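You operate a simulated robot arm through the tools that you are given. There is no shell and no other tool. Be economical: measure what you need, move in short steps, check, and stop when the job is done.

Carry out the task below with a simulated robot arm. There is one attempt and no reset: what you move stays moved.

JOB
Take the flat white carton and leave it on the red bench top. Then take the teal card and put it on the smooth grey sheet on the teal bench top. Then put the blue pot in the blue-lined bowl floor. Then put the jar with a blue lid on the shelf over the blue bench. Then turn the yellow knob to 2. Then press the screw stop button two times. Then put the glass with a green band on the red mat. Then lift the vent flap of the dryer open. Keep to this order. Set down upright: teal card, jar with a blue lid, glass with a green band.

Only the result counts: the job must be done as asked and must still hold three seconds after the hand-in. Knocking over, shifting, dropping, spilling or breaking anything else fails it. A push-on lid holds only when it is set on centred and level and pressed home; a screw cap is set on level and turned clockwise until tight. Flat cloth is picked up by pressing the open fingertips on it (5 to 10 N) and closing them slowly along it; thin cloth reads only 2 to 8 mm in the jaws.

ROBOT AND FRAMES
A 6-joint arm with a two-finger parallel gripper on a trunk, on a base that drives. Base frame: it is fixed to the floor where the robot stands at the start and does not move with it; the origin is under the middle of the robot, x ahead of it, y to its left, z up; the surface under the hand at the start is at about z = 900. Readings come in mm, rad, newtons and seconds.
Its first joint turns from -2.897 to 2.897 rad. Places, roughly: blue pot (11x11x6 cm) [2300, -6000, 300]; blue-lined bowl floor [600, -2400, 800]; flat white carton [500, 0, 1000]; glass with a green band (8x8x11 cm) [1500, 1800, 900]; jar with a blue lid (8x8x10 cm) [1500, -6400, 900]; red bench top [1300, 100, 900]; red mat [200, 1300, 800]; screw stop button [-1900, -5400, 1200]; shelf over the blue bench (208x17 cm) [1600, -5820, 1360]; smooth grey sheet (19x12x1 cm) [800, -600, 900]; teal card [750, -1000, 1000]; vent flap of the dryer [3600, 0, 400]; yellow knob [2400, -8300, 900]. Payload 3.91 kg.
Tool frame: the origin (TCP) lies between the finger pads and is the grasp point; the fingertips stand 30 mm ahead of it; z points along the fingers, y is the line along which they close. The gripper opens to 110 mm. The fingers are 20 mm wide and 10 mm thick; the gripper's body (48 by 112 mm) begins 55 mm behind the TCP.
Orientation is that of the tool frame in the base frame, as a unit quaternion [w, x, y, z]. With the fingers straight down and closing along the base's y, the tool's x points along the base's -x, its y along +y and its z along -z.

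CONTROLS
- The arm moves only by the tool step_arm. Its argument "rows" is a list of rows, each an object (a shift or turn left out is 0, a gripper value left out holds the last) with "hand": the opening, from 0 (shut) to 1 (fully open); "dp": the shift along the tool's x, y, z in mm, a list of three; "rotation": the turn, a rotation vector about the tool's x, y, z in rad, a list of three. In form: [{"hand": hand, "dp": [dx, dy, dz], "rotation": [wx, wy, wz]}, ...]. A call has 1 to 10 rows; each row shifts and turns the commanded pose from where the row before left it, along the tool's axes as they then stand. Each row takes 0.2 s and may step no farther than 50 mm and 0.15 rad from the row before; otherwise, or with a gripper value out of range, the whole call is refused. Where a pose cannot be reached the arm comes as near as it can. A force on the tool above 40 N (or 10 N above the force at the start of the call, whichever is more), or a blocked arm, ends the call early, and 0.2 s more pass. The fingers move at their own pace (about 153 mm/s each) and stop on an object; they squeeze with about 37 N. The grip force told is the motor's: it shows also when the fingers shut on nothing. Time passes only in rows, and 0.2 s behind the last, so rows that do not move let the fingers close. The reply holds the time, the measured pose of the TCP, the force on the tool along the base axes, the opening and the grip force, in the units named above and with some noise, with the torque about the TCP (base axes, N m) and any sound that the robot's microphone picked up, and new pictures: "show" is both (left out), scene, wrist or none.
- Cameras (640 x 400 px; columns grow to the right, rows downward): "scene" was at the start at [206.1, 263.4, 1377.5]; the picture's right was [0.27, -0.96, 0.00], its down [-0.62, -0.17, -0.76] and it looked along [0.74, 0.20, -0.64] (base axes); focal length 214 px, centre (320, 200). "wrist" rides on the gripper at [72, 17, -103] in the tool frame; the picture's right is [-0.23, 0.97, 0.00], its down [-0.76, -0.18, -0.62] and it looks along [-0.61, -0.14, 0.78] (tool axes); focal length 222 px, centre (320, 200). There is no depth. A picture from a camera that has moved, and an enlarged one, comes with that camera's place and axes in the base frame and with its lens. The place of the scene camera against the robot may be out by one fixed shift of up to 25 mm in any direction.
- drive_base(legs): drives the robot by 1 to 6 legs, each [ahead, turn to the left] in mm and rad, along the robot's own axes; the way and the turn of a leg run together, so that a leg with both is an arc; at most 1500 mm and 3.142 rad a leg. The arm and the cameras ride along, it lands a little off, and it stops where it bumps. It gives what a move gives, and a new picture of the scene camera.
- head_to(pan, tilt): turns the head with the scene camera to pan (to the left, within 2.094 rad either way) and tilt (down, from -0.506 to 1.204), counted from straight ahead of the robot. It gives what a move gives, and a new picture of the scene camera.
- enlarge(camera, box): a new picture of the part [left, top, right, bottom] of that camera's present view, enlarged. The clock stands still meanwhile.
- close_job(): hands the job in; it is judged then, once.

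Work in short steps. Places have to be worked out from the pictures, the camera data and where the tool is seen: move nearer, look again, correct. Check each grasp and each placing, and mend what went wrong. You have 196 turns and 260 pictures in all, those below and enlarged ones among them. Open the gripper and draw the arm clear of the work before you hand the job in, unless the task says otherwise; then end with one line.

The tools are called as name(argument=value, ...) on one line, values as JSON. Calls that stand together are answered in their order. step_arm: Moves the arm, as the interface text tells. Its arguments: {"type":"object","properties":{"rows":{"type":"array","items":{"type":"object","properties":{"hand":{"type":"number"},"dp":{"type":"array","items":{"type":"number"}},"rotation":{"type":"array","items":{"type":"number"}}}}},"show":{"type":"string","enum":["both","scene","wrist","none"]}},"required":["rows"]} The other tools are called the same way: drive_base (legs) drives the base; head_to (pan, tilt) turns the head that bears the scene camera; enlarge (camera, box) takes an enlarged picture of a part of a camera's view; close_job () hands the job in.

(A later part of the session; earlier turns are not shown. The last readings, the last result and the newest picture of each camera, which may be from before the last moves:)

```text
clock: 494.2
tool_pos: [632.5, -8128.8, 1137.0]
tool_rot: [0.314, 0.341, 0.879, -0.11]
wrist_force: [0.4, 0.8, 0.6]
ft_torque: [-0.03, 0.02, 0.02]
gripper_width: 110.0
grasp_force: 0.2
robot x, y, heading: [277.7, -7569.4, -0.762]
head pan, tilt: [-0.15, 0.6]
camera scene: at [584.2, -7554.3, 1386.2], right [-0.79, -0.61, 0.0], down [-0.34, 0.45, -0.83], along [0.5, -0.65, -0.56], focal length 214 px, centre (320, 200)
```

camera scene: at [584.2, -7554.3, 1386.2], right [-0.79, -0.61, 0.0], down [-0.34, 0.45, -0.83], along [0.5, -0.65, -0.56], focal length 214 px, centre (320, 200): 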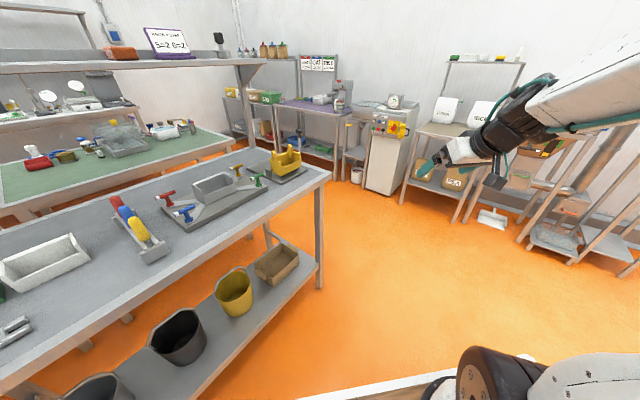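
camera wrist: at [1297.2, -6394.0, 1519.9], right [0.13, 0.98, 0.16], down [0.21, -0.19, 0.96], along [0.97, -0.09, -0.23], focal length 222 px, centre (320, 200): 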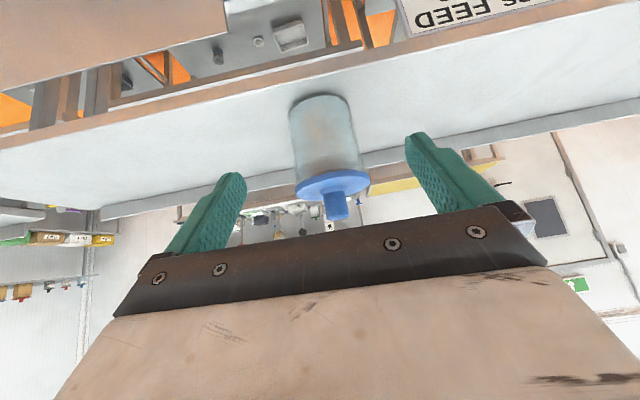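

There's a machine with buttons and a yellow part ahead, and another "KNOB = STEP" card on a shelf. I'll zoom in on both.

enlarge(camera="scene", box=[340, 80, 440, 160])

enlarge(camera="scene", box=[120, 10, 220, 75])

```text
5.00 times, centred on (390, 120) of scene
camera zoom: at [584.2, -7554.3, 1386.2], right [-0.79, -0.61, 0.0], down [-0.34, 0.45, -0.83], along [0.5, -0.65, -0.56], focal length 1072 px, centre (-30, 600)
```

zoom: 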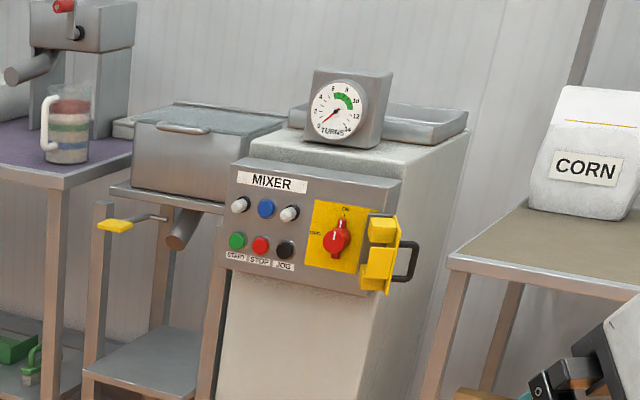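

```text
6.15 times, centred on (170, 42) of scene
camera zoom: at [584.2, -7554.3, 1386.2], right [-0.79, -0.61, 0.0], down [-0.34, 0.45, -0.83], along [0.5, -0.65, -0.56], focal length 1320 px, centre (1243, 1169)
```

zoom: 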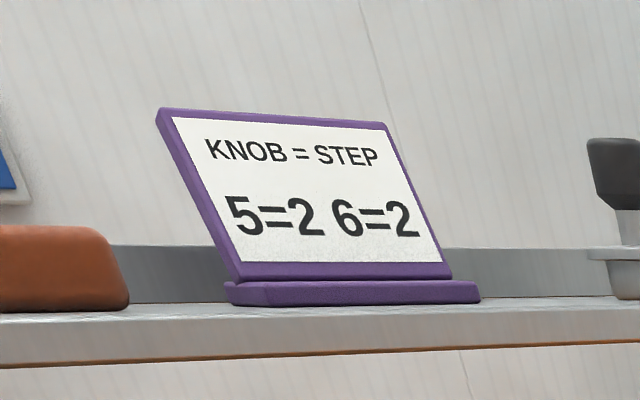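

The knob should appear near pixel (194, 129) in the full view, on the green bench behind. I'll zoom there.

enlarge(camera="scene", box=[60, 75, 270, 190])

```text
3.05 times, centred on (165, 132) of scene
camera zoom: at [584.2, -7554.3, 1386.2], right [-0.79, -0.61, 0.0], down [-0.34, 0.45, -0.83], along [0.5, -0.65, -0.56], focal length 654 px, centre (792, 406)
```

zoom: 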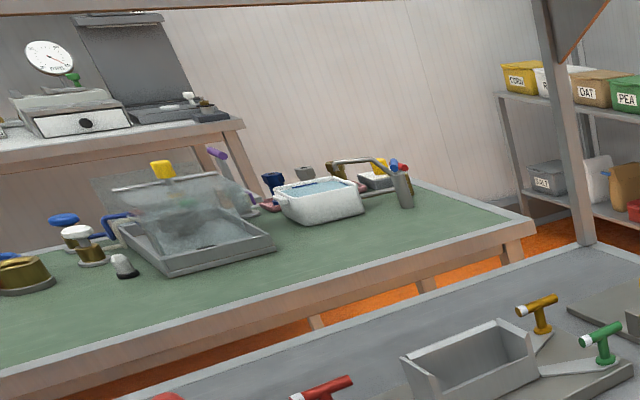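

The device with coloured valves is at the far end of the green bench in the back row. I'll go round by the end passage into the back aisle.

drive_base(legs=[[0, -0.81], [1250, 0], [0, 1.57], [1400, 0], [1300, 0], [0, 2.2]])

```text
clock: 524.1
tool_pos: [2726.9, -8328.6, 1136.9]
tool_rot: [-0.145, 0.834, -0.441, -0.299]
wrist_force: [-0.4, 0.0, -1.1]
ft_torque: [0.0, 0.03, 0.02]
gripper_width: 110.1
grasp_force: 0.1
robot x, y, heading: [2941.1, -8954.9, 2.144]
head pan, tilt: [-0.15, 0.6]
camera scene: at [2630.3, -8886.2, 1386.2], right [0.91, 0.41, 0.0], down [0.23, -0.52, -0.83], along [-0.34, 0.75, -0.56], focal length 214 px, centre (320, 200)
```

scene: 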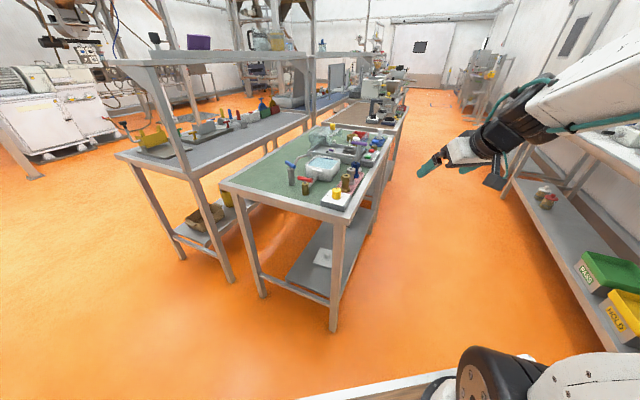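

I can see a yellow knob on a small white plate near the bench corner, so I'll zoom in.

enlarge(camera="scene", box=[270, 145, 390, 225])

```text
5.00 times, centred on (330, 185) of scene
camera zoom: at [2630.3, -8886.2, 1386.2], right [0.91, 0.41, 0.0], down [0.23, -0.52, -0.83], along [-0.34, 0.75, -0.56], focal length 1072 px, centre (270, 275)
```

zoom: 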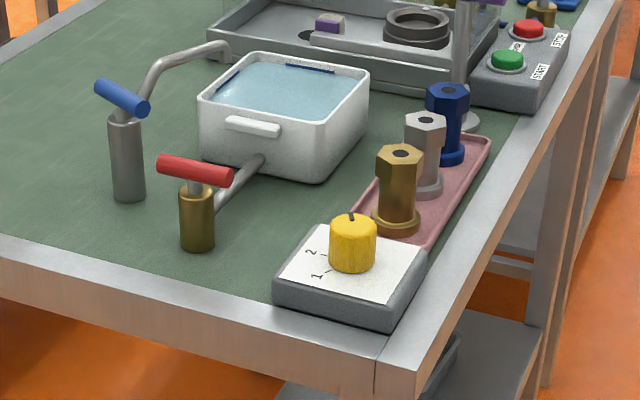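

The knob is at about (2413, -8265), a 35 mm upright cylinder on a box, and already within reach. I'll bring the tool vertical and move over it to read the dial.

step_arm(rows=[{"rotation": [0, 0.134, 0]}, {"rotation": [0, 0.134, 0]}, {"rotation": [0, 0.134, 0]}, {"rotation": [0, 0.134, 0]}, {"rotation": [0, 0.134, 0]}, {"dp": [-29.6, 27, 0]}, {"dp": [-29.6, 27, 0]}, {"dp": [-29.6, 27, 0]}, {"dp": [-29.6, 27, 0]}, {"dp": [-29.6, 27, 0]}], show="none")

step_arm(rows=[{"dp": [-29.6, 27, 0]}, {"dp": [-29.6, 27, 0]}, {"dp": [-29.6, 27, 0]}, {}], show="wrist")

```text
clock: 526.3
tool_pos: [2570.5, -8283.7, 1142.4]
tool_rot: [0.065, 0.882, -0.45, -0.124]
wrist_force: [0.6, 0.3, 0.0]
ft_torque: [0.01, 0.02, 0.0]
gripper_width: 110.0
grasp_force: 0.1
out of reach, approached as far as the arm can: row 2, 3, 4, 5, 10
robot x, y, heading: [2937.7, -8952.4, 2.139]
head pan, tilt: [-0.15, 0.6]
```

```text
clock: 527.3
tool_pos: [2460.7, -8261.6, 1160.5]
tool_rot: [0.077, 0.879, -0.452, -0.128]
wrist_force: [-0.8, 1.0, -0.4]
ft_torque: [0.03, 0.01, 0.01]
gripper_width: 110.2
grasp_force: 0.1
out of reach, approached as far as the arm can: row 1, 2, 3
robot x, y, heading: [2942.5, -8958.5, 2.142]
head pan, tilt: [-0.15, 0.6]
camera wrist: at [2518.3, -8328.2, 1252.6], right [-0.88, -0.38, 0.28], down [-0.1, 0.73, 0.67], along [-0.46, 0.56, -0.69], focal length 222 px, centre (320, 200)
```

wrist: 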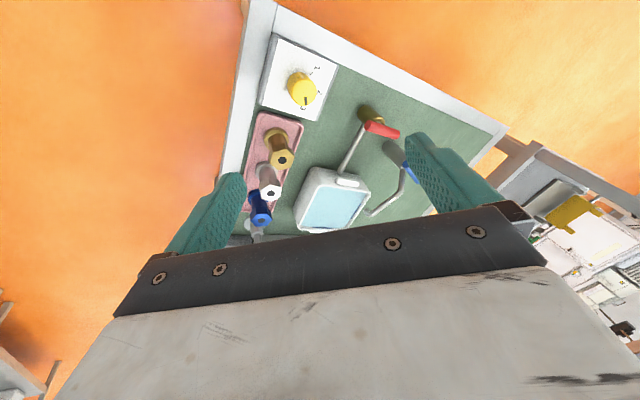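

I'm at the reach limit up here, so I'll come down 90 mm, then read the dial.

step_arm(rows=[{"dp": [0, 0, 45]}, {"dp": [0, 0, 45]}, {}], show="none")

enlarge(camera="wrist", box=[220, 0, 400, 112])

```text
clock: 528.1
tool_pos: [2433.4, -8263.8, 1076.3]
tool_rot: [0.078, 0.879, -0.452, -0.128]
wrist_force: [-0.2, 0.4, 0.3]
ft_torque: [0.04, 0.0, 0.0]
gripper_width: 110.0
grasp_force: 0.1
robot x, y, heading: [2939.2, -8956.5, 2.142]
head pan, tilt: [-0.15, 0.6]
```

```text
3.56 times, centred on (310, 56) of wrist
camera zoom: at [2490.1, -8330.3, 1167.6], right [-0.88, -0.38, 0.28], down [-0.1, 0.74, 0.67], along [-0.46, 0.56, -0.69], focal length 790 px, centre (356, 712)
```

zoom: 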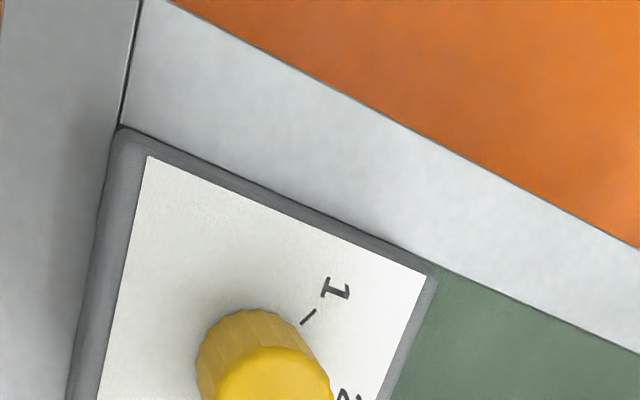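

The tool kept a 17° tilt from the reach limit. I'll level it now that it is lower, and look again.

step_arm(rows=[{"rotation": [0.127, 0.078, 0]}, {"rotation": [0.127, 0.078, 0]}, {}], show="none")

enlarge(camera="wrist", box=[200, 0, 440, 150])

```text
clock: 528.9
tool_pos: [2435.2, -8263.7, 1071.9]
tool_rot: [0.075, 0.881, -0.454, -0.115]
wrist_force: [-0.4, -0.7, -0.7]
ft_torque: [0.01, 0.04, -0.01]
gripper_width: 110.1
grasp_force: 0.0
out of reach, approached as far as the arm can: row 1, 2
robot x, y, heading: [2941.8, -8950.7, 2.147]
head pan, tilt: [-0.15, 0.6]
```

```text
2.67 times, centred on (320, 75) of wrist
camera zoom: at [2491.0, -8329.3, 1165.9], right [-0.89, -0.38, 0.26], down [-0.12, 0.74, 0.66], along [-0.44, 0.56, -0.7], focal length 592 px, centre (320, 533)
```

zoom: 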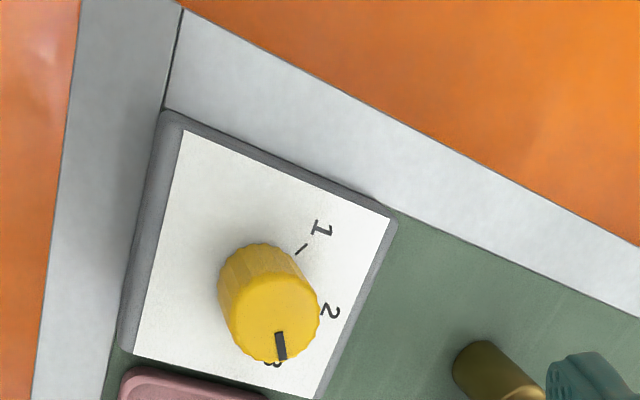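

The arm's forearm roll seems to have ended up on the wrong side of its singularity after the earlier pitched work, which blocks a vertical tool. I'll unwind it: retract, pitch the tool up past the forearm line, swing it round the right side, then bring it down.

step_arm(rows=[{"dp": [34, 5, -22.5]}, {"dp": [34, 5, -22.5]}, {"dp": [34, 5, -22.5]}, {"dp": [34, 5, -22.5]}, {"rotation": [0, -0.15, 0]}, {"rotation": [0, -0.15, 0]}, {"rotation": [0, -0.15, 0]}, {"rotation": [0, -0.15, 0]}, {"rotation": [0, -0.15, 0]}, {"rotation": [0, -0.15, 0]}], show="none")

step_arm(rows=[{"rotation": [0, -0.15, 0]}, {"rotation": [0, -0.15, 0]}, {"rotation": [0, -0.15, 0]}, {"rotation": [0, -0.15, 0]}, {}], show="scene")

```text
clock: 531.1
tool_pos: [2519.5, -8383.5, 1143.8]
tool_rot: [-0.111, 0.758, -0.439, -0.469]
wrist_force: [-0.1, -0.1, -0.6]
ft_torque: [0.0, 0.0, 0.03]
gripper_width: 110.0
grasp_force: 0.0
out of reach, approached as far as the arm can: row 10
robot x, y, heading: [2944.7, -8955.6, 2.141]
head pan, tilt: [-0.15, 0.6]
```

```text
clock: 532.3
tool_pos: [2503.2, -8376.7, 1153.7]
tool_rot: [0.207, -0.614, 0.393, 0.653]
wrist_force: [-0.1, 0.2, 0.5]
ft_torque: [0.02, 0.02, 0.02]
gripper_width: 110.0
grasp_force: 0.1
out of reach, approached as far as the arm can: row 1, 4
robot x, y, heading: [2940.9, -8956.6, 2.149]
head pan, tilt: [-0.15, 0.6]
camera scene: at [2630.4, -8886.2, 1386.2], right [0.91, 0.41, 0.0], down [0.23, -0.52, -0.83], along [-0.34, 0.75, -0.56], focal length 214 px, centre (320, 200)
```

scene: 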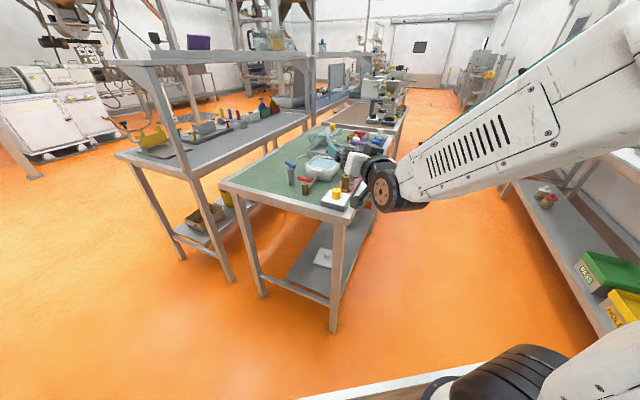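

The tool is now horizontal. I'll swing it right and then pitch it down through the other side.

step_arm(rows=[{"rotation": [0.13, 0, 0]}, {"rotation": [0.13, 0, 0]}, {"rotation": [0.13, 0, 0]}, {"rotation": [0, 0.15, 0]}, {"rotation": [0, 0.15, 0]}, {"rotation": [0, 0.15, 0]}, {"rotation": [0, 0.15, 0]}, {"rotation": [0, 0.15, 0]}, {"rotation": [0, 0.15, 0]}, {}], show="none")

step_arm(rows=[{"rotation": [0, 0.15, 0]}, {"rotation": [0, 0.15, 0]}, {"rotation": [0, 0.15, 0]}, {"rotation": [0, 0.1, 0]}, {}], show="scene")

```text
clock: 534.5
tool_pos: [2502.6, -8376.8, 1154.3]
tool_rot: [-0.101, 0.736, -0.598, -0.301]
wrist_force: [0.8, -0.3, -0.5]
ft_torque: [0.01, 0.03, 0.03]
gripper_width: 110.2
grasp_force: 0.1
out of reach, approached as far as the arm can: row 9
robot x, y, heading: [2938.2, -8955.2, 2.142]
head pan, tilt: [-0.15, 0.6]
```

```text
clock: 535.7
tool_pos: [2478.8, -8403.4, 1135.9]
tool_rot: [-0.088, 0.748, -0.608, -0.251]
wrist_force: [-0.3, -0.5, 0.5]
ft_torque: [0.0, 0.01, -0.02]
gripper_width: 110.0
grasp_force: 0.2
out of reach, approached as far as the arm can: row 1, 2, 3, 4
robot x, y, heading: [2940.5, -8952.7, 2.137]
head pan, tilt: [-0.15, 0.6]
camera scene: at [2630.3, -8886.2, 1386.2], right [0.91, 0.41, 0.0], down [0.23, -0.52, -0.83], along [-0.34, 0.75, -0.56], focal length 214 px, centre (320, 200)
```

scene: 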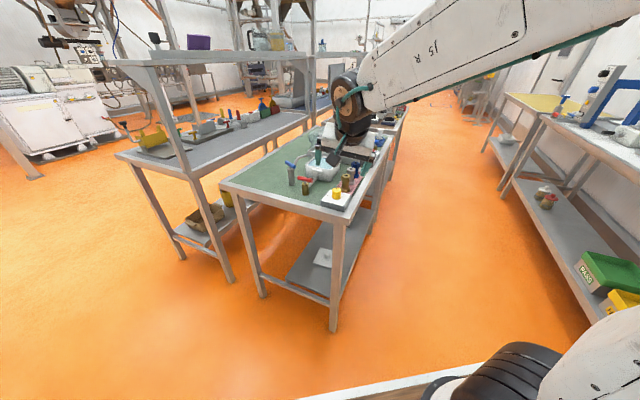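

It's still limited near vertical, probably because joint 6 is near its end in this branch. I'll try rolling the tool about its own axis to see which direction is free.

step_arm(rows=[{"rotation": [0, 0, 0.15]}, {"rotation": [0, 0, 0.15]}, {"rotation": [0, 0, 0.15]}, {"rotation": [0, 0, 0.15]}, {"rotation": [0, 0, 0.15]}, {"rotation": [0, 0, 0.15]}, {"rotation": [0, 0, 0.15]}, {"rotation": [0, 0, 0.15]}, {"rotation": [0, 0, 0.15]}, {"rotation": [0, 0, 0.15]}], show="none")

```text
clock: 537.9
tool_pos: [2479.8, -8404.5, 1136.9]
tool_rot: [-0.106, -0.131, 0.955, 0.243]
wrist_force: [-0.8, 0.4, 0.4]
ft_torque: [-0.01, -0.01, 0.01]
gripper_width: 110.0
grasp_force: 0.0
robot x, y, heading: [2941.1, -8958.9, 2.14]
head pan, tilt: [-0.15, 0.6]
```

Rolling is free this way. I'll now try levelling the tool in this roll.

step_arm(rows=[{"rotation": [0.1287, -0.0363, 0]}, {"rotation": [0.1287, -0.0363, 0]}, {"rotation": [0.1287, -0.0363, 0]}, {"rotation": [0.1287, -0.0363, 0]}, {}], show="none")

```text
clock: 539.1
tool_pos: [2454.9, -8444.5, 1087.9]
tool_rot: [0.063, -0.122, 0.985, 0.107]
wrist_force: [0.6, 0.7, -0.1]
ft_torque: [0.01, 0.01, 0.0]
gripper_width: 110.3
grasp_force: 0.0
out of reach, approached as far as the arm can: row 1, 2, 3, 4
robot x, y, heading: [2938.7, -8955.5, 2.14]
head pan, tilt: [-0.15, 0.6]
```

That moved the position instead, so the wrist is still flipped. I'll roll back and redo the crossing with the tool exactly in the arm's plane, first returning the roll.

step_arm(rows=[{"rotation": [0, 0, -0.15]}, {"rotation": [0, 0, -0.15]}, {"rotation": [0, 0, -0.15]}, {"rotation": [0, 0, -0.15]}, {"rotation": [0, 0, -0.15]}, {"rotation": [0, 0, -0.15]}, {"rotation": [0, 0, -0.15]}, {"rotation": [0, 0, -0.15]}, {"rotation": [0, 0, -0.15]}, {"rotation": [0, 0, -0.15]}], show="none")

step_arm(rows=[{"dp": [-30, 0, -30]}, {"rotation": [0, -0.15, 0]}, {"rotation": [0, -0.15, 0]}, {"rotation": [0, -0.15, 0]}, {"rotation": [0, -0.15, 0]}, {"rotation": [0, -0.15, 0]}, {"rotation": [0, -0.15, 0]}, {"rotation": [0, -0.15, 0]}, {"rotation": [0, -0.15, 0]}, {"rotation": [0, -0.15, 0]}], show="none")

```text
clock: 541.3
tool_pos: [2456.2, -8443.4, 1087.2]
tool_rot: [-0.12, 0.761, -0.637, -0.036]
wrist_force: [1.2, 0.2, -0.3]
ft_torque: [-0.01, 0.0, 0.02]
gripper_width: 110.0
grasp_force: 0.0
robot x, y, heading: [2941.6, -8955.5, 2.143]
head pan, tilt: [-0.15, 0.6]
```

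```text
clock: 543.5
tool_pos: [2447.2, -8423.9, 1121.6]
tool_rot: [-0.491, 0.57, -0.423, -0.504]
wrist_force: [0.3, -0.5, -1.0]
ft_torque: [-0.01, 0.0, 0.02]
gripper_width: 109.9
grasp_force: 0.1
robot x, y, heading: [2943.6, -8953.9, 2.143]
head pan, tilt: [-0.15, 0.6]
```

I'll yaw the tool into the arm's own plane (azimuth 2.32), extend a little, and look.

step_arm(rows=[{"dp": [0, 0, 20], "rotation": [-0.147, -0.02, 0]}, {"dp": [0, 0, 20], "rotation": [-0.147, -0.02, 0]}, {"dp": [0, 0, 20], "rotation": [-0.147, -0.02, 0]}, {"dp": [0, 0, 20], "rotation": [-0.147, -0.02, 0]}, {}], show="scene")

```text
clock: 544.7
tool_pos: [2418.1, -8348.2, 1121.0]
tool_rot: [-0.321, 0.669, -0.24, -0.626]
wrist_force: [-0.7, -0.9, 0.1]
ft_torque: [-0.01, -0.01, 0.03]
gripper_width: 110.0
grasp_force: 0.0
robot x, y, heading: [2941.2, -8952.4, 2.142]
head pan, tilt: [-0.15, 0.6]
camera scene: at [2630.3, -8886.2, 1386.2], right [0.91, 0.41, 0.0], down [0.23, -0.52, -0.83], along [-0.34, 0.75, -0.56], focal length 214 px, centre (320, 200)
```

scene: 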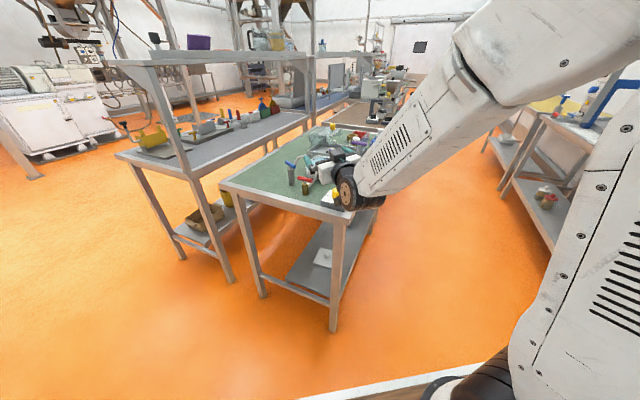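

The forearm's vent side faces the camera again, so the wrist is unflipped. I'll trim 0.05 rad and pitch straight down within the arm's plane.

step_arm(rows=[{"rotation": [0.05, 0, 0]}, {"rotation": [0, 0.15, 0]}, {"rotation": [0, 0.15, 0]}, {"rotation": [0, 0.15, 0]}, {"rotation": [0, 0.15, 0]}, {"rotation": [0, 0.15, 0]}, {"rotation": [0, 0.15, 0]}, {"rotation": [0, 0.15, 0]}, {"rotation": [0, 0.15, 0]}, {}], show="none")

step_arm(rows=[{"rotation": [0, 0.15, 0]}, {"rotation": [0, 0.15, 0]}, {"rotation": [0, 0.06, 0]}, {}], show="scene")

```text
clock: 546.9
tool_pos: [2415.7, -8352.3, 1118.9]
tool_rot: [-0.143, 0.894, -0.402, -0.137]
wrist_force: [-0.4, -0.4, 0.1]
ft_torque: [0.02, 0.0, -0.06]
gripper_width: 110.2
grasp_force: 0.2
out of reach, approached as far as the arm can: row 9
robot x, y, heading: [2940.4, -8953.4, 2.14]
head pan, tilt: [-0.15, 0.6]
```

```text
clock: 547.9
tool_pos: [2414.0, -8363.5, 1101.7]
tool_rot: [-0.128, 0.897, -0.422, 0.028]
wrist_force: [0.2, -0.6, 0.2]
ft_torque: [-0.01, 0.02, -0.01]
gripper_width: 110.2
grasp_force: 0.0
out of reach, approached as far as the arm can: row 1, 2
robot x, y, heading: [2939.8, -8957.2, 2.142]
head pan, tilt: [-0.15, 0.6]
camera scene: at [2630.3, -8886.2, 1386.2], right [0.91, 0.41, 0.0], down [0.23, -0.52, -0.83], along [-0.34, 0.75, -0.56], focal length 214 px, centre (320, 200)
```

scene: 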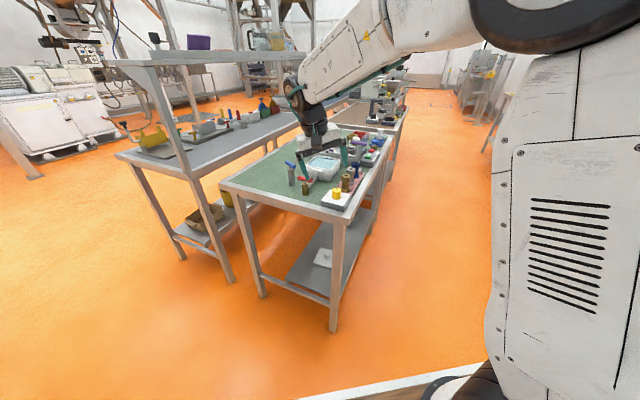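

The wrist flipped again while crossing, this time to the other side. I'll go back up to horizontal and cross the singular direction with one symmetric jump, precisely in plane.

step_arm(rows=[{"rotation": [0, -0.15, 0]}, {"rotation": [0, -0.15, 0]}, {"rotation": [0, -0.15, 0]}, {"rotation": [0, -0.15, 0]}, {"rotation": [0, -0.15, 0]}, {"rotation": [0, -0.15, 0]}, {"rotation": [0, -0.15, 0]}, {"rotation": [0, -0.15, 0]}, {"rotation": [0, -0.15, 0]}, {"rotation": [0, -0.15, 0]}], show="none")

step_arm(rows=[{"rotation": [0, -0.1, 0]}, {}], show="none")

```text
clock: 550.1
tool_pos: [2414.4, -8365.5, 1103.4]
tool_rot: [-0.374, 0.674, -0.231, -0.594]
wrist_force: [-0.3, 0.1, 1.1]
ft_torque: [-0.01, 0.01, -0.03]
gripper_width: 109.9
grasp_force: 0.0
robot x, y, heading: [2941.1, -8957.2, 2.142]
head pan, tilt: [-0.15, 0.6]
```

```text
clock: 550.7
tool_pos: [2412.3, -8364.3, 1103.6]
tool_rot: [-0.385, 0.644, -0.21, -0.626]
wrist_force: [0.5, -0.8, -0.8]
ft_torque: [-0.03, 0.0, 0.0]
gripper_width: 110.0
grasp_force: 0.0
robot x, y, heading: [2940.0, -8954.2, 2.141]
head pan, tilt: [-0.15, 0.6]
```

I'll remove the roll error so that pitching stays exactly in plane, then cross in one jump.

step_arm(rows=[{"rotation": [0, 0, 0.118]}, {"rotation": [0, 0, 0.118]}, {"rotation": [-0.034, 0, 0]}, {"rotation": [0, 0.1177, 0]}, {"rotation": [0, 0.1177, 0]}, {"rotation": [0, 0.1177, 0]}, {}], show="none")

step_arm(rows=[{"rotation": [0, 0.15, 0]}, {"rotation": [0, 0.15, 0]}, {"rotation": [0, 0.15, 0]}, {}], show="scene")

```text
clock: 552.3
tool_pos: [2412.9, -8363.8, 1103.6]
tool_rot: [-0.246, 0.729, -0.323, -0.551]
wrist_force: [0.0, -0.7, -1.4]
ft_torque: [-0.02, 0.01, -0.04]
gripper_width: 109.9
grasp_force: 0.0
robot x, y, heading: [2942.0, -8951.8, 2.135]
head pan, tilt: [-0.15, 0.6]
```

```text
clock: 553.3
tool_pos: [2415.8, -8360.2, 1103.7]
tool_rot: [-0.189, 0.818, -0.366, -0.402]
wrist_force: [-0.2, 0.6, 0.2]
ft_torque: [-0.02, 0.02, 0.0]
gripper_width: 109.6
grasp_force: 0.0
out of reach, approached as far as the arm can: row 3
robot x, y, heading: [2940.6, -8959.1, 2.143]
head pan, tilt: [-0.15, 0.6]
camera scene: at [2630.3, -8886.2, 1386.2], right [0.91, 0.41, 0.0], down [0.23, -0.52, -0.83], along [-0.34, 0.75, -0.56], focal length 214 px, centre (320, 200)
```

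scene: 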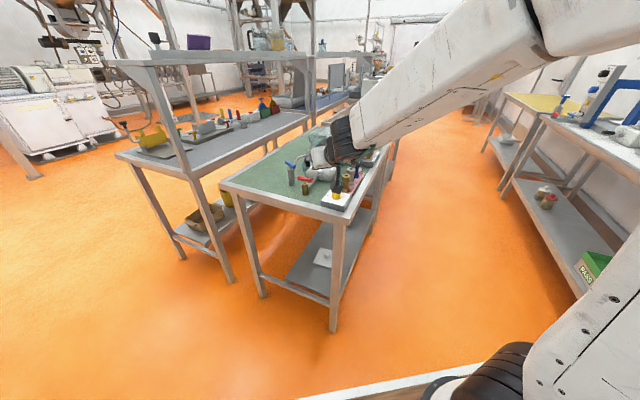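

The wrist is at the 90° point of the flip. From here a sideways swing of the tool to the right should carry it into the proper branch. After that I'll pitch down.

step_arm(rows=[{"rotation": [0.119, 0.002, 0.091]}, {"rotation": [0.119, 0.002, 0.091]}, {"rotation": [0.119, 0.002, 0.091]}, {}], show="scene")

```text
clock: 554.3
tool_pos: [2417.6, -8359.8, 1104.5]
tool_rot: [-0.274, 0.714, -0.541, -0.349]
wrist_force: [-0.1, 0.7, -1.0]
ft_torque: [0.02, -0.02, -0.03]
gripper_width: 110.1
grasp_force: 0.0
robot x, y, heading: [2938.6, -8953.5, 2.143]
head pan, tilt: [-0.15, 0.6]
camera scene: at [2630.3, -8886.2, 1386.2], right [0.91, 0.41, 0.0], down [0.23, -0.52, -0.83], along [-0.34, 0.75, -0.56], focal length 214 px, centre (320, 200)
```

scene: 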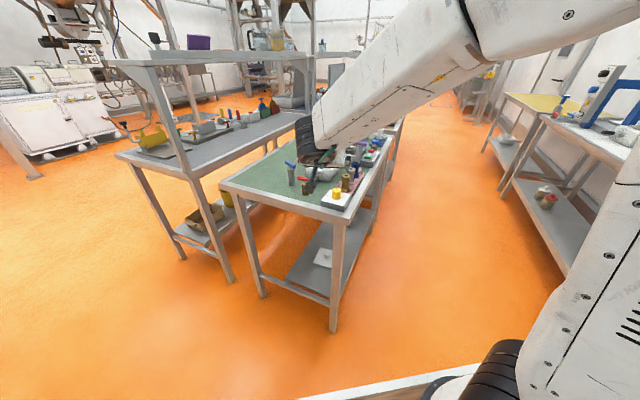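

That went without a limit. I'll pitch down to vertical now.

step_arm(rows=[{"rotation": [0, 0.15, 0]}, {"rotation": [0, 0.15, 0]}, {"rotation": [0, 0.15, 0]}, {"rotation": [0, 0.15, 0]}, {"rotation": [0, 0.15, 0]}, {"rotation": [0, 0.15, 0]}, {"rotation": [0, 0.02, 0]}, {}], show="none")

```text
clock: 556.1
tool_pos: [2416.5, -8377.3, 1067.6]
tool_rot: [-0.123, 0.785, -0.606, -0.018]
wrist_force: [0.1, 0.5, -0.4]
ft_torque: [-0.02, 0.03, 0.02]
gripper_width: 110.1
grasp_force: 0.0
out of reach, approached as far as the arm can: row 4, 5, 6
robot x, y, heading: [2942.5, -8953.4, 2.138]
head pan, tilt: [-0.15, 0.6]
```

I swung the wrong way. I'll reverse that: pitch back up, return, and swing left across the axis instead.

step_arm(rows=[{"rotation": [0, -0.15, 0]}, {"rotation": [0, -0.15, 0]}, {"rotation": [0, -0.15, 0]}, {"rotation": [0, -0.15, 0]}, {"rotation": [0, -0.15, 0]}, {"rotation": [0, -0.15, 0]}, {"rotation": [0, -0.02, 0]}, {}], show="none")

step_arm(rows=[{"rotation": [-0.119, -0.002, -0.091]}, {"rotation": [-0.119, -0.002, -0.091]}, {"rotation": [-0.1, 0, 0]}, {"rotation": [-0.15, 0, 0]}, {"rotation": [-0.15, 0, 0]}, {"rotation": [-0.15, 0, 0]}, {}], show="scene")

```text
clock: 557.9
tool_pos: [2416.0, -8376.9, 1070.1]
tool_rot: [-0.373, 0.696, -0.492, -0.366]
wrist_force: [0.7, 0.1, 0.1]
ft_torque: [0.02, 0.0, 0.0]
gripper_width: 109.8
grasp_force: 0.0
robot x, y, heading: [2941.7, -8956.2, 2.142]
head pan, tilt: [-0.15, 0.6]
```

```text
clock: 559.5
tool_pos: [2417.2, -8378.2, 1069.0]
tool_rot: [-0.097, 0.834, -0.261, -0.475]
wrist_force: [-0.2, 1.0, -0.4]
ft_torque: [-0.01, 0.0, -0.02]
gripper_width: 110.0
grasp_force: 0.0
robot x, y, heading: [2944.1, -8955.9, 2.147]
head pan, tilt: [-0.15, 0.6]
camera scene: at [2630.3, -8886.2, 1386.2], right [0.91, 0.41, 0.0], down [0.23, -0.52, -0.83], along [-0.34, 0.75, -0.56], focal length 214 px, centre (320, 200)
```

scene: 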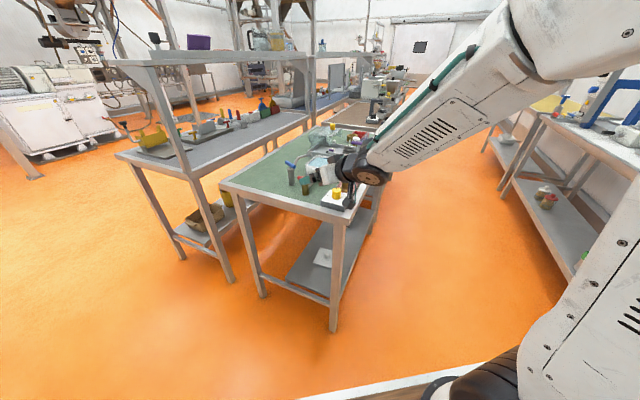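

I'll pitch down from this left side.

step_arm(rows=[{"rotation": [0.014, 0.148, 0]}, {"rotation": [0.014, 0.148, 0]}, {"rotation": [0.014, 0.148, 0]}, {"rotation": [0.014, 0.148, 0]}, {"rotation": [0.014, 0.148, 0]}, {"rotation": [0.014, 0.148, 0]}, {"rotation": [0.012, 0.12, 0]}, {}], show="none")

```text
clock: 561.3
tool_pos: [2455.3, -8361.1, 1016.7]
tool_rot: [0.083, 0.953, -0.281, -0.079]
wrist_force: [-0.6, 0.5, 1.4]
ft_torque: [0.01, 0.01, 0.04]
gripper_width: 110.1
grasp_force: 0.0
out of reach, approached as far as the arm can: row 4, 5, 6, 7
robot x, y, heading: [2941.1, -8954.4, 2.143]
head pan, tilt: [-0.15, 0.6]
```

I now estimate the forearm axis at about 38° pitch. I'll go up-left to exactly that pitch and swing right through the axis in large steps.

step_arm(rows=[{"dp": [-4.5, 8.9, -42]}, {"dp": [-4.5, 8.9, -42]}, {"rotation": [0.0266, -0.1345, 0]}, {"rotation": [0.0266, -0.1345, 0]}, {"rotation": [0.0266, -0.1345, 0]}, {"rotation": [0.0266, -0.1345, 0]}, {"rotation": [0.0266, -0.1345, 0]}, {"rotation": [0.0266, -0.1345, 0]}, {}], show="scene")

```text
clock: 563.3
tool_pos: [2454.6, -8362.3, 1100.4]
tool_rot: [-0.108, 0.848, -0.296, -0.426]
wrist_force: [0.6, -0.1, -0.7]
ft_torque: [0.04, -0.01, 0.01]
gripper_width: 110.1
grasp_force: 0.1
out of reach, approached as far as the arm can: row 2
robot x, y, heading: [2941.6, -8954.6, 2.143]
head pan, tilt: [-0.15, 0.6]
camera scene: at [2630.3, -8886.1, 1386.2], right [0.91, 0.41, 0.0], down [0.23, -0.52, -0.83], along [-0.34, 0.75, -0.56], focal length 214 px, centre (320, 200)
```

scene: 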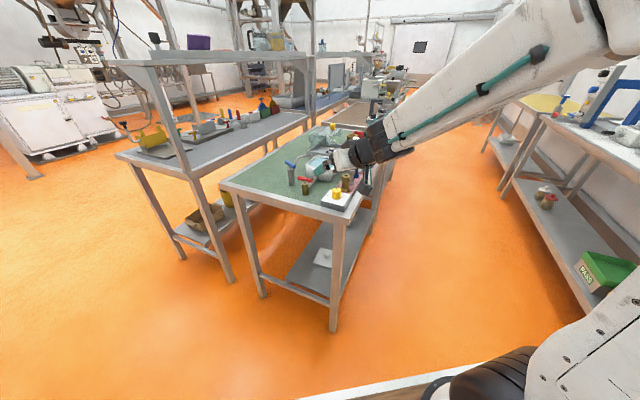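

I'm on the left side with the roll near 90°. I'll swing right through the axis.

step_arm(rows=[{"rotation": [0.08, 0, 0]}, {"rotation": [0.15, 0, 0]}, {"rotation": [0.15, 0, 0]}, {"rotation": [0.15, 0, 0]}, {"rotation": [0.1, 0, 0]}, {}], show="scene")

```text
clock: 564.7
tool_pos: [2456.0, -8362.6, 1101.6]
tool_rot: [-0.365, 0.774, -0.413, -0.312]
wrist_force: [-0.2, -0.1, 0.2]
ft_torque: [-0.04, 0.02, 0.0]
gripper_width: 110.1
grasp_force: 0.0
out of reach, approached as far as the arm can: row 2
robot x, y, heading: [2944.0, -8954.2, 2.142]
head pan, tilt: [-0.15, 0.6]
camera scene: at [2630.3, -8886.2, 1386.2], right [0.91, 0.41, 0.0], down [0.23, -0.52, -0.83], along [-0.34, 0.75, -0.56], focal length 214 px, centre (320, 200)
```

scene: 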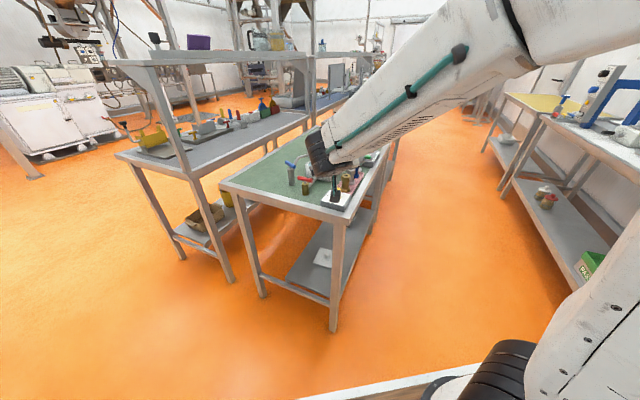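

This time the roll stayed put while the tool crossed, so it's in the right branch. I'll pitch down to vertical.

step_arm(rows=[{"rotation": [-0.052, 0.133, 0]}, {"rotation": [-0.052, 0.133, 0]}, {"rotation": [-0.052, 0.133, 0]}, {"rotation": [-0.052, 0.133, 0]}, {"rotation": [-0.052, 0.133, 0]}, {"rotation": [-0.052, 0.133, 0]}, {"rotation": [-0.052, 0.133, 0]}, {}], show="wrist")

```text
clock: 566.5
tool_pos: [2456.2, -8361.2, 1101.6]
tool_rot: [0.0, 0.882, -0.472, -0.002]
wrist_force: [0.6, -0.5, 0.1]
ft_torque: [0.02, 0.0, -0.03]
gripper_width: 110.1
grasp_force: 0.2
robot x, y, heading: [2942.3, -8953.1, 2.141]
head pan, tilt: [-0.15, 0.6]
camera wrist: at [2482.3, -8431.7, 1205.9], right [-0.94, -0.35, 0.0], down [-0.27, 0.73, 0.63], along [-0.22, 0.58, -0.78], focal length 222 px, centre (320, 200)
```

wrist: 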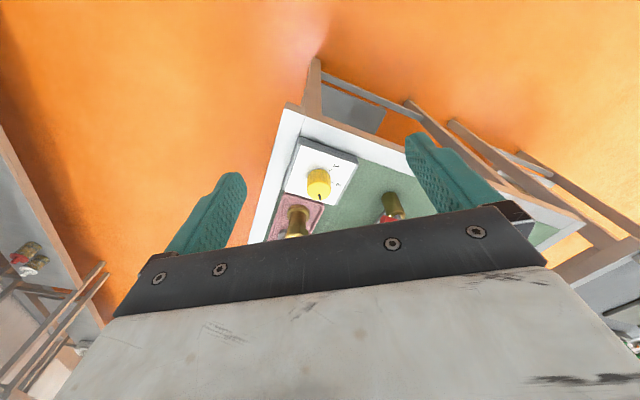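

The tool is truly vertical now. I'll zoom once on the knob to fix its place and pointer.

enlarge(camera="wrist", box=[270, 130, 370, 210])

```text
5.00 times, centred on (320, 170) of wrist
camera zoom: at [2482.3, -8431.7, 1205.9], right [-0.94, -0.35, 0.0], down [-0.27, 0.73, 0.63], along [-0.22, 0.58, -0.78], focal length 1111 px, centre (320, 350)
```

zoom: 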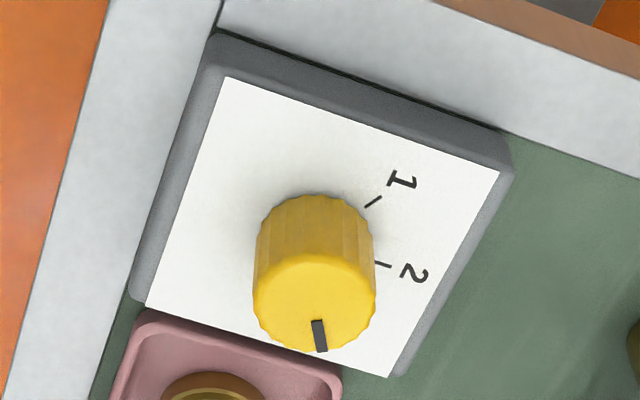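

The knob is at (2416.5, -8253): radius 17.5 mm, top z≈944, plate z≈916. Its pointer is at about 118–120° ("3"), and "2" lies about 62–66° further counter-clockwise. I'll move over it with the jaws half open.

step_arm(rows=[{"hand": 0.55, "dp": [0, 0, 30]}, {"dp": [0, 0, 30]}, {"dp": [-37.3, -9, 0]}, {"dp": [-37.3, -9, 0]}, {"dp": [-37.3, -9, 0]}, {"dp": [0, 0, 35]}, {}], show="wrist")

```text
clock: 568.1
tool_pos: [2416.5, -8256.7, 1009.0]
tool_rot: [-0.001, 0.882, -0.471, -0.002]
wrist_force: [0.2, 0.4, 0.7]
ft_torque: [0.0, -0.02, 0.0]
gripper_width: 60.3
grasp_force: 0.0
robot x, y, heading: [2941.4, -8955.1, 2.144]
head pan, tilt: [-0.15, 0.6]
camera wrist: at [2442.4, -8325.2, 1112.4], right [-0.94, -0.35, 0.0], down [-0.27, 0.73, 0.63], along [-0.22, 0.59, -0.78], focal length 222 px, centre (320, 200)
```

wrist: 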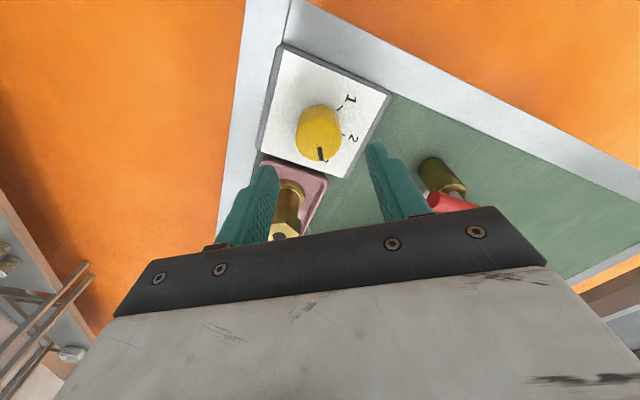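

The tool is centred over the knob. I'll descend, grip, and turn it counter-clockwise by about 62° (1.08 rad).

step_arm(rows=[{"dp": [0, 0, 25]}, {"dp": [0, 0, 20]}, {"dp": [0, 0, 12]}, {"hand": 0.3}, {"hand": 0}, {}, {}], show="none")

step_arm(rows=[{"rotation": [0, 0, -0.12]}, {"rotation": [0, 0, -0.12]}, {"rotation": [0, 0, -0.12]}, {"rotation": [0, 0, -0.12]}, {"rotation": [0, 0, -0.12]}, {"rotation": [0, 0, -0.12]}, {"rotation": [0, 0, -0.12]}, {"rotation": [0, 0, -0.12]}, {"rotation": [0, 0, -0.12]}, {}], show="wrist")

```text
clock: 569.1
tool_pos: [2414.1, -8252.7, 955.1]
tool_rot: [-0.003, 0.882, -0.471, -0.005]
wrist_force: [-1.4, -7.0, 11.4]
ft_torque: [-0.89, -0.99, 0.07]
gripper_width: 33.7
grasp_force: 37.0
robot x, y, heading: [2943.6, -8952.7, 2.144]
head pan, tilt: [-0.15, 0.6]
stopped in row 5: the force on the tool passed its limit at 42 N (the readings are from after the stop); the commanded pose is now the measured one
```

```text
clock: 569.9
tool_pos: [2411.2, -8256.6, 955.4]
tool_rot: [-0.001, 0.95, -0.313, -0.005]
wrist_force: [-3.1, -12.1, 7.6]
ft_torque: [-0.64, 0.23, -0.08]
gripper_width: 33.4
grasp_force: 44.6
robot x, y, heading: [2940.2, -8953.6, 2.14]
head pan, tilt: [-0.15, 0.6]
stopped in row 4: the force on the tool passed its limit at 43 N (the readings are from after the stop); the commanded pose is now the measured one
camera wrist: at [2460.3, -8312.6, 1059.4], right [-0.76, -0.65, 0.0], down [-0.5, 0.59, 0.63], along [-0.41, 0.48, -0.78], focal length 222 px, centre (320, 200)
```

wrist: 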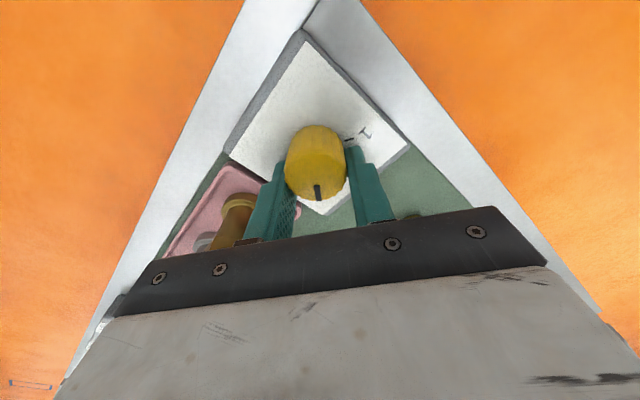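

The knob's axis lies about 12 mm toward the camera from my grip centre, which caused the side force. I'll release, shift, and grip again.

step_arm(rows=[{"hand": 0.5}, {}, {"dp": [12, 0, 0]}, {"hand": 0.35}, {"hand": 0}, {}, {}], show="wrist")

```text
clock: 571.5
tool_pos: [2420.4, -8261.7, 955.6]
tool_rot: [-0.002, 0.95, -0.313, -0.006]
wrist_force: [-0.4, -0.9, 13.8]
ft_torque: [-0.43, -0.56, -0.01]
gripper_width: 33.6
grasp_force: 45.1
robot x, y, heading: [2940.5, -8953.6, 2.148]
head pan, tilt: [-0.15, 0.6]
camera wrist: at [2469.1, -8319.1, 1059.4], right [-0.76, -0.65, 0.0], down [-0.5, 0.59, 0.63], along [-0.41, 0.48, -0.77], focal length 222 px, centre (320, 200)
```

wrist: 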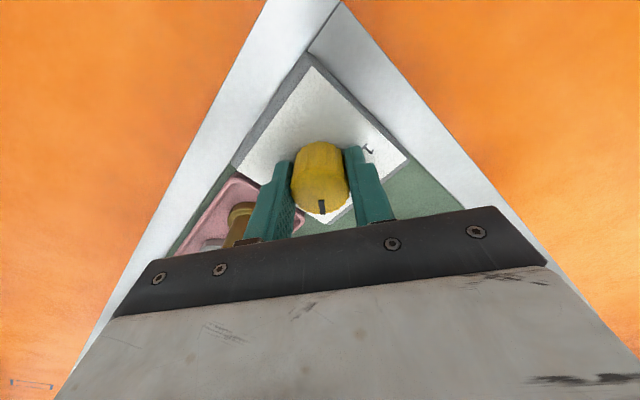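

It's well centred now. I'll raise 1.5 mm and turn on by about 50°.

step_arm(rows=[{"dp": [0, 0, -1.5]}, {"rotation": [0, 0, -0.09]}, {"rotation": [0, 0, -0.1]}, {"rotation": [0, 0, -0.1]}, {"rotation": [0, 0, -0.1]}, {"rotation": [0, 0, -0.1]}, {"rotation": [0, 0, -0.1]}, {"rotation": [0, 0, -0.1]}, {"rotation": [0, 0, -0.1]}, {}], show="none")

enlarge(camera="wrist", box=[240, 70, 420, 220])

```text
clock: 573.7
tool_pos: [2421.1, -8260.4, 957.4]
tool_rot: [-0.005, 0.997, 0.077, -0.004]
wrist_force: [-13.7, 4.1, -3.2]
ft_torque: [-1.33, 0.83, -0.01]
gripper_width: 33.8
grasp_force: 44.6
robot x, y, heading: [2936.5, -8951.0, 2.143]
head pan, tilt: [-0.15, 0.6]
```

```text
2.67 times, centred on (330, 145) of wrist
camera zoom: at [2495.1, -8267.4, 1059.7], right [-0.07, -1.0, -0.01], down [-0.77, 0.05, 0.63], along [-0.63, 0.05, -0.78], focal length 592 px, centre (293, 347)
```

zoom: 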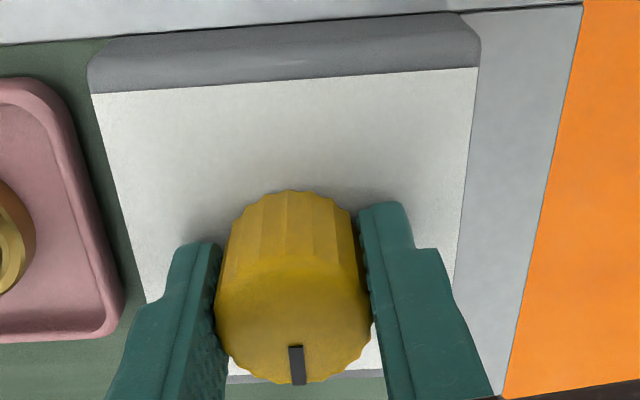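

The pointer is at about 180°, which is where "2" lies (1, 2 and 3 are at 240°, 180° and 120°). I'll release, rise, and verify.

step_arm(rows=[{"hand": 0.5}, {}, {"dp": [0, 0, -40]}, {"dp": [0, 0, -50]}, {"dp": [0, 0, -40]}, {}], show="none")

enlarge(camera="wrist", box=[240, 40, 420, 160])

```text
clock: 575.1
tool_pos: [2422.3, -8261.5, 1086.3]
tool_rot: [-0.004, 0.997, 0.077, -0.004]
wrist_force: [-0.3, 0.0, -0.1]
ft_torque: [-0.01, 0.01, 0.01]
gripper_width: 55.1
grasp_force: 0.0
robot x, y, heading: [2940.2, -8956.9, 2.145]
head pan, tilt: [-0.15, 0.6]
```

```text
3.33 times, centred on (330, 100) of wrist
camera zoom: at [2497.5, -8267.4, 1188.9], right [-0.08, -1.0, -0.01], down [-0.77, 0.05, 0.63], along [-0.63, 0.05, -0.78], focal length 740 px, centre (287, 533)
```

zoom: 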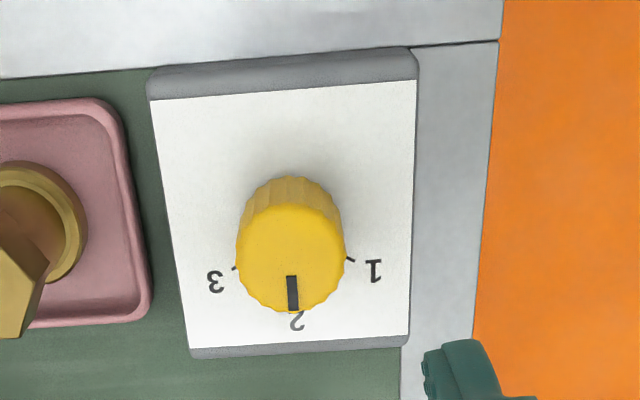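

The pointer is on "2". Next is the screw stop button near (-1900, -5400, 1200). I'll retract the arm and drive there by the end passage and front aisle.

step_arm(rows=[{"dp": [21, 39.7, 0]}, {"dp": [21, 39.7, 0]}, {"dp": [21, 39.7, 0]}, {"dp": [21, 39.7, 0]}, {"dp": [21, 39.7, 0]}, {"dp": [21, 39.7, 0]}, {}], show="none")

drive_base(legs=[[0, 1.0], [1500, 0], [1500, 0], [400, 0], [0, -1.57], [1500, 0]])

```text
clock: 576.7
tool_pos: [2583.4, -8481.6, 1081.5]
tool_rot: [-0.003, 0.997, 0.077, -0.004]
wrist_force: [-0.5, 1.0, -0.1]
ft_torque: [0.02, 0.02, 0.0]
gripper_width: 55.0
grasp_force: 0.1
robot x, y, heading: [2942.0, -8954.7, 2.144]
head pan, tilt: [-0.15, 0.6]
```

```text
clock: 607.0
tool_pos: [-502.0, -6863.5, 1081.0]
tool_rot: [-0.005, 0.977, -0.214, -0.003]
wrist_force: [-0.3, -1.1, 0.8]
ft_torque: [0.0, 0.01, -0.01]
gripper_width: 55.0
grasp_force: 0.1
robot x, y, heading: [-467.9, -7454.6, 1.559]
head pan, tilt: [-0.15, 0.6]
camera scene: at [-692.3, -7228.5, 1386.2], right [0.99, -0.16, 0.0], down [-0.09, -0.56, -0.83], along [0.13, 0.81, -0.56], focal length 214 px, centre (320, 200)
```

scene: 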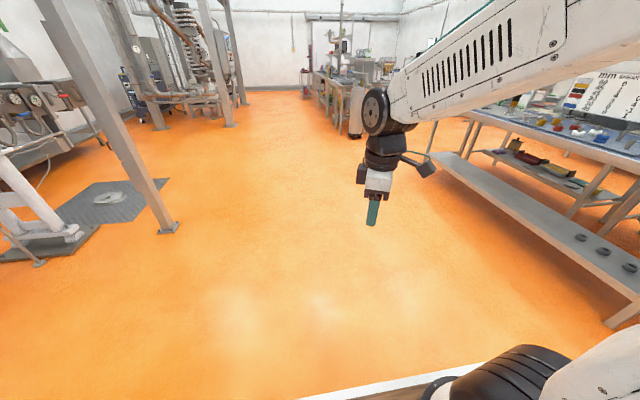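

The pillar at about (-1906, -5462) likely carries the stop button. I'll drive alongside it and face it.

drive_base(legs=[[1500, 0], [500, 0], [0, 1.57], [350, 0]])

enlarge(camera="scene", box=[160, 20, 480, 220])

```text
clock: 622.8
tool_pos: [-1371.5, -5471.0, 1082.4]
tool_rot: [-0.002, 0.84, 0.542, -0.006]
wrist_force: [0.3, -0.4, -0.3]
ft_torque: [-0.04, 0.01, -0.02]
gripper_width: 55.1
grasp_force: 0.1
robot x, y, heading: [-780.4, -5433.6, 3.141]
head pan, tilt: [-0.15, 0.6]
camera scene: at [-1004.9, -5646.8, 1386.2], right [0.15, 0.99, 0.0], down [0.56, -0.09, -0.83], along [-0.82, 0.13, -0.57], focal length 214 px, centre (320, 200)
```

scene: 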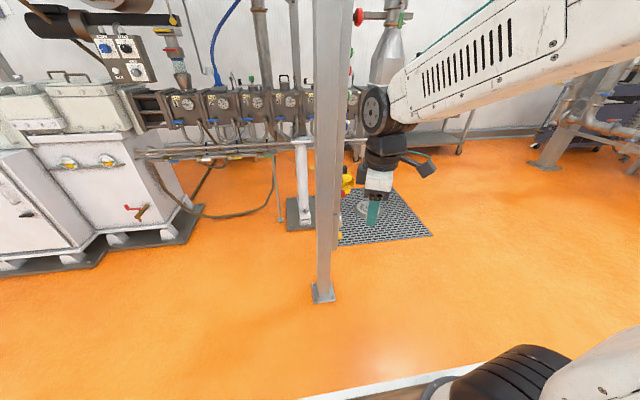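

```text
2.00 times, centred on (320, 120) of scene
camera zoom: at [-1004.9, -5646.8, 1386.2], right [0.15, 0.99, 0.0], down [0.56, -0.09, -0.83], along [-0.82, 0.13, -0.57], focal length 429 px, centre (320, 360)
```

zoom: 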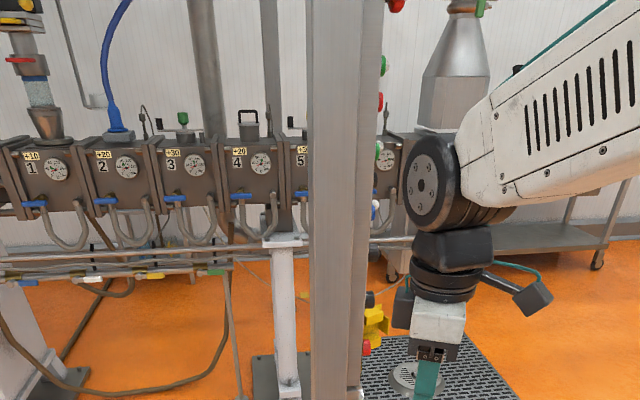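

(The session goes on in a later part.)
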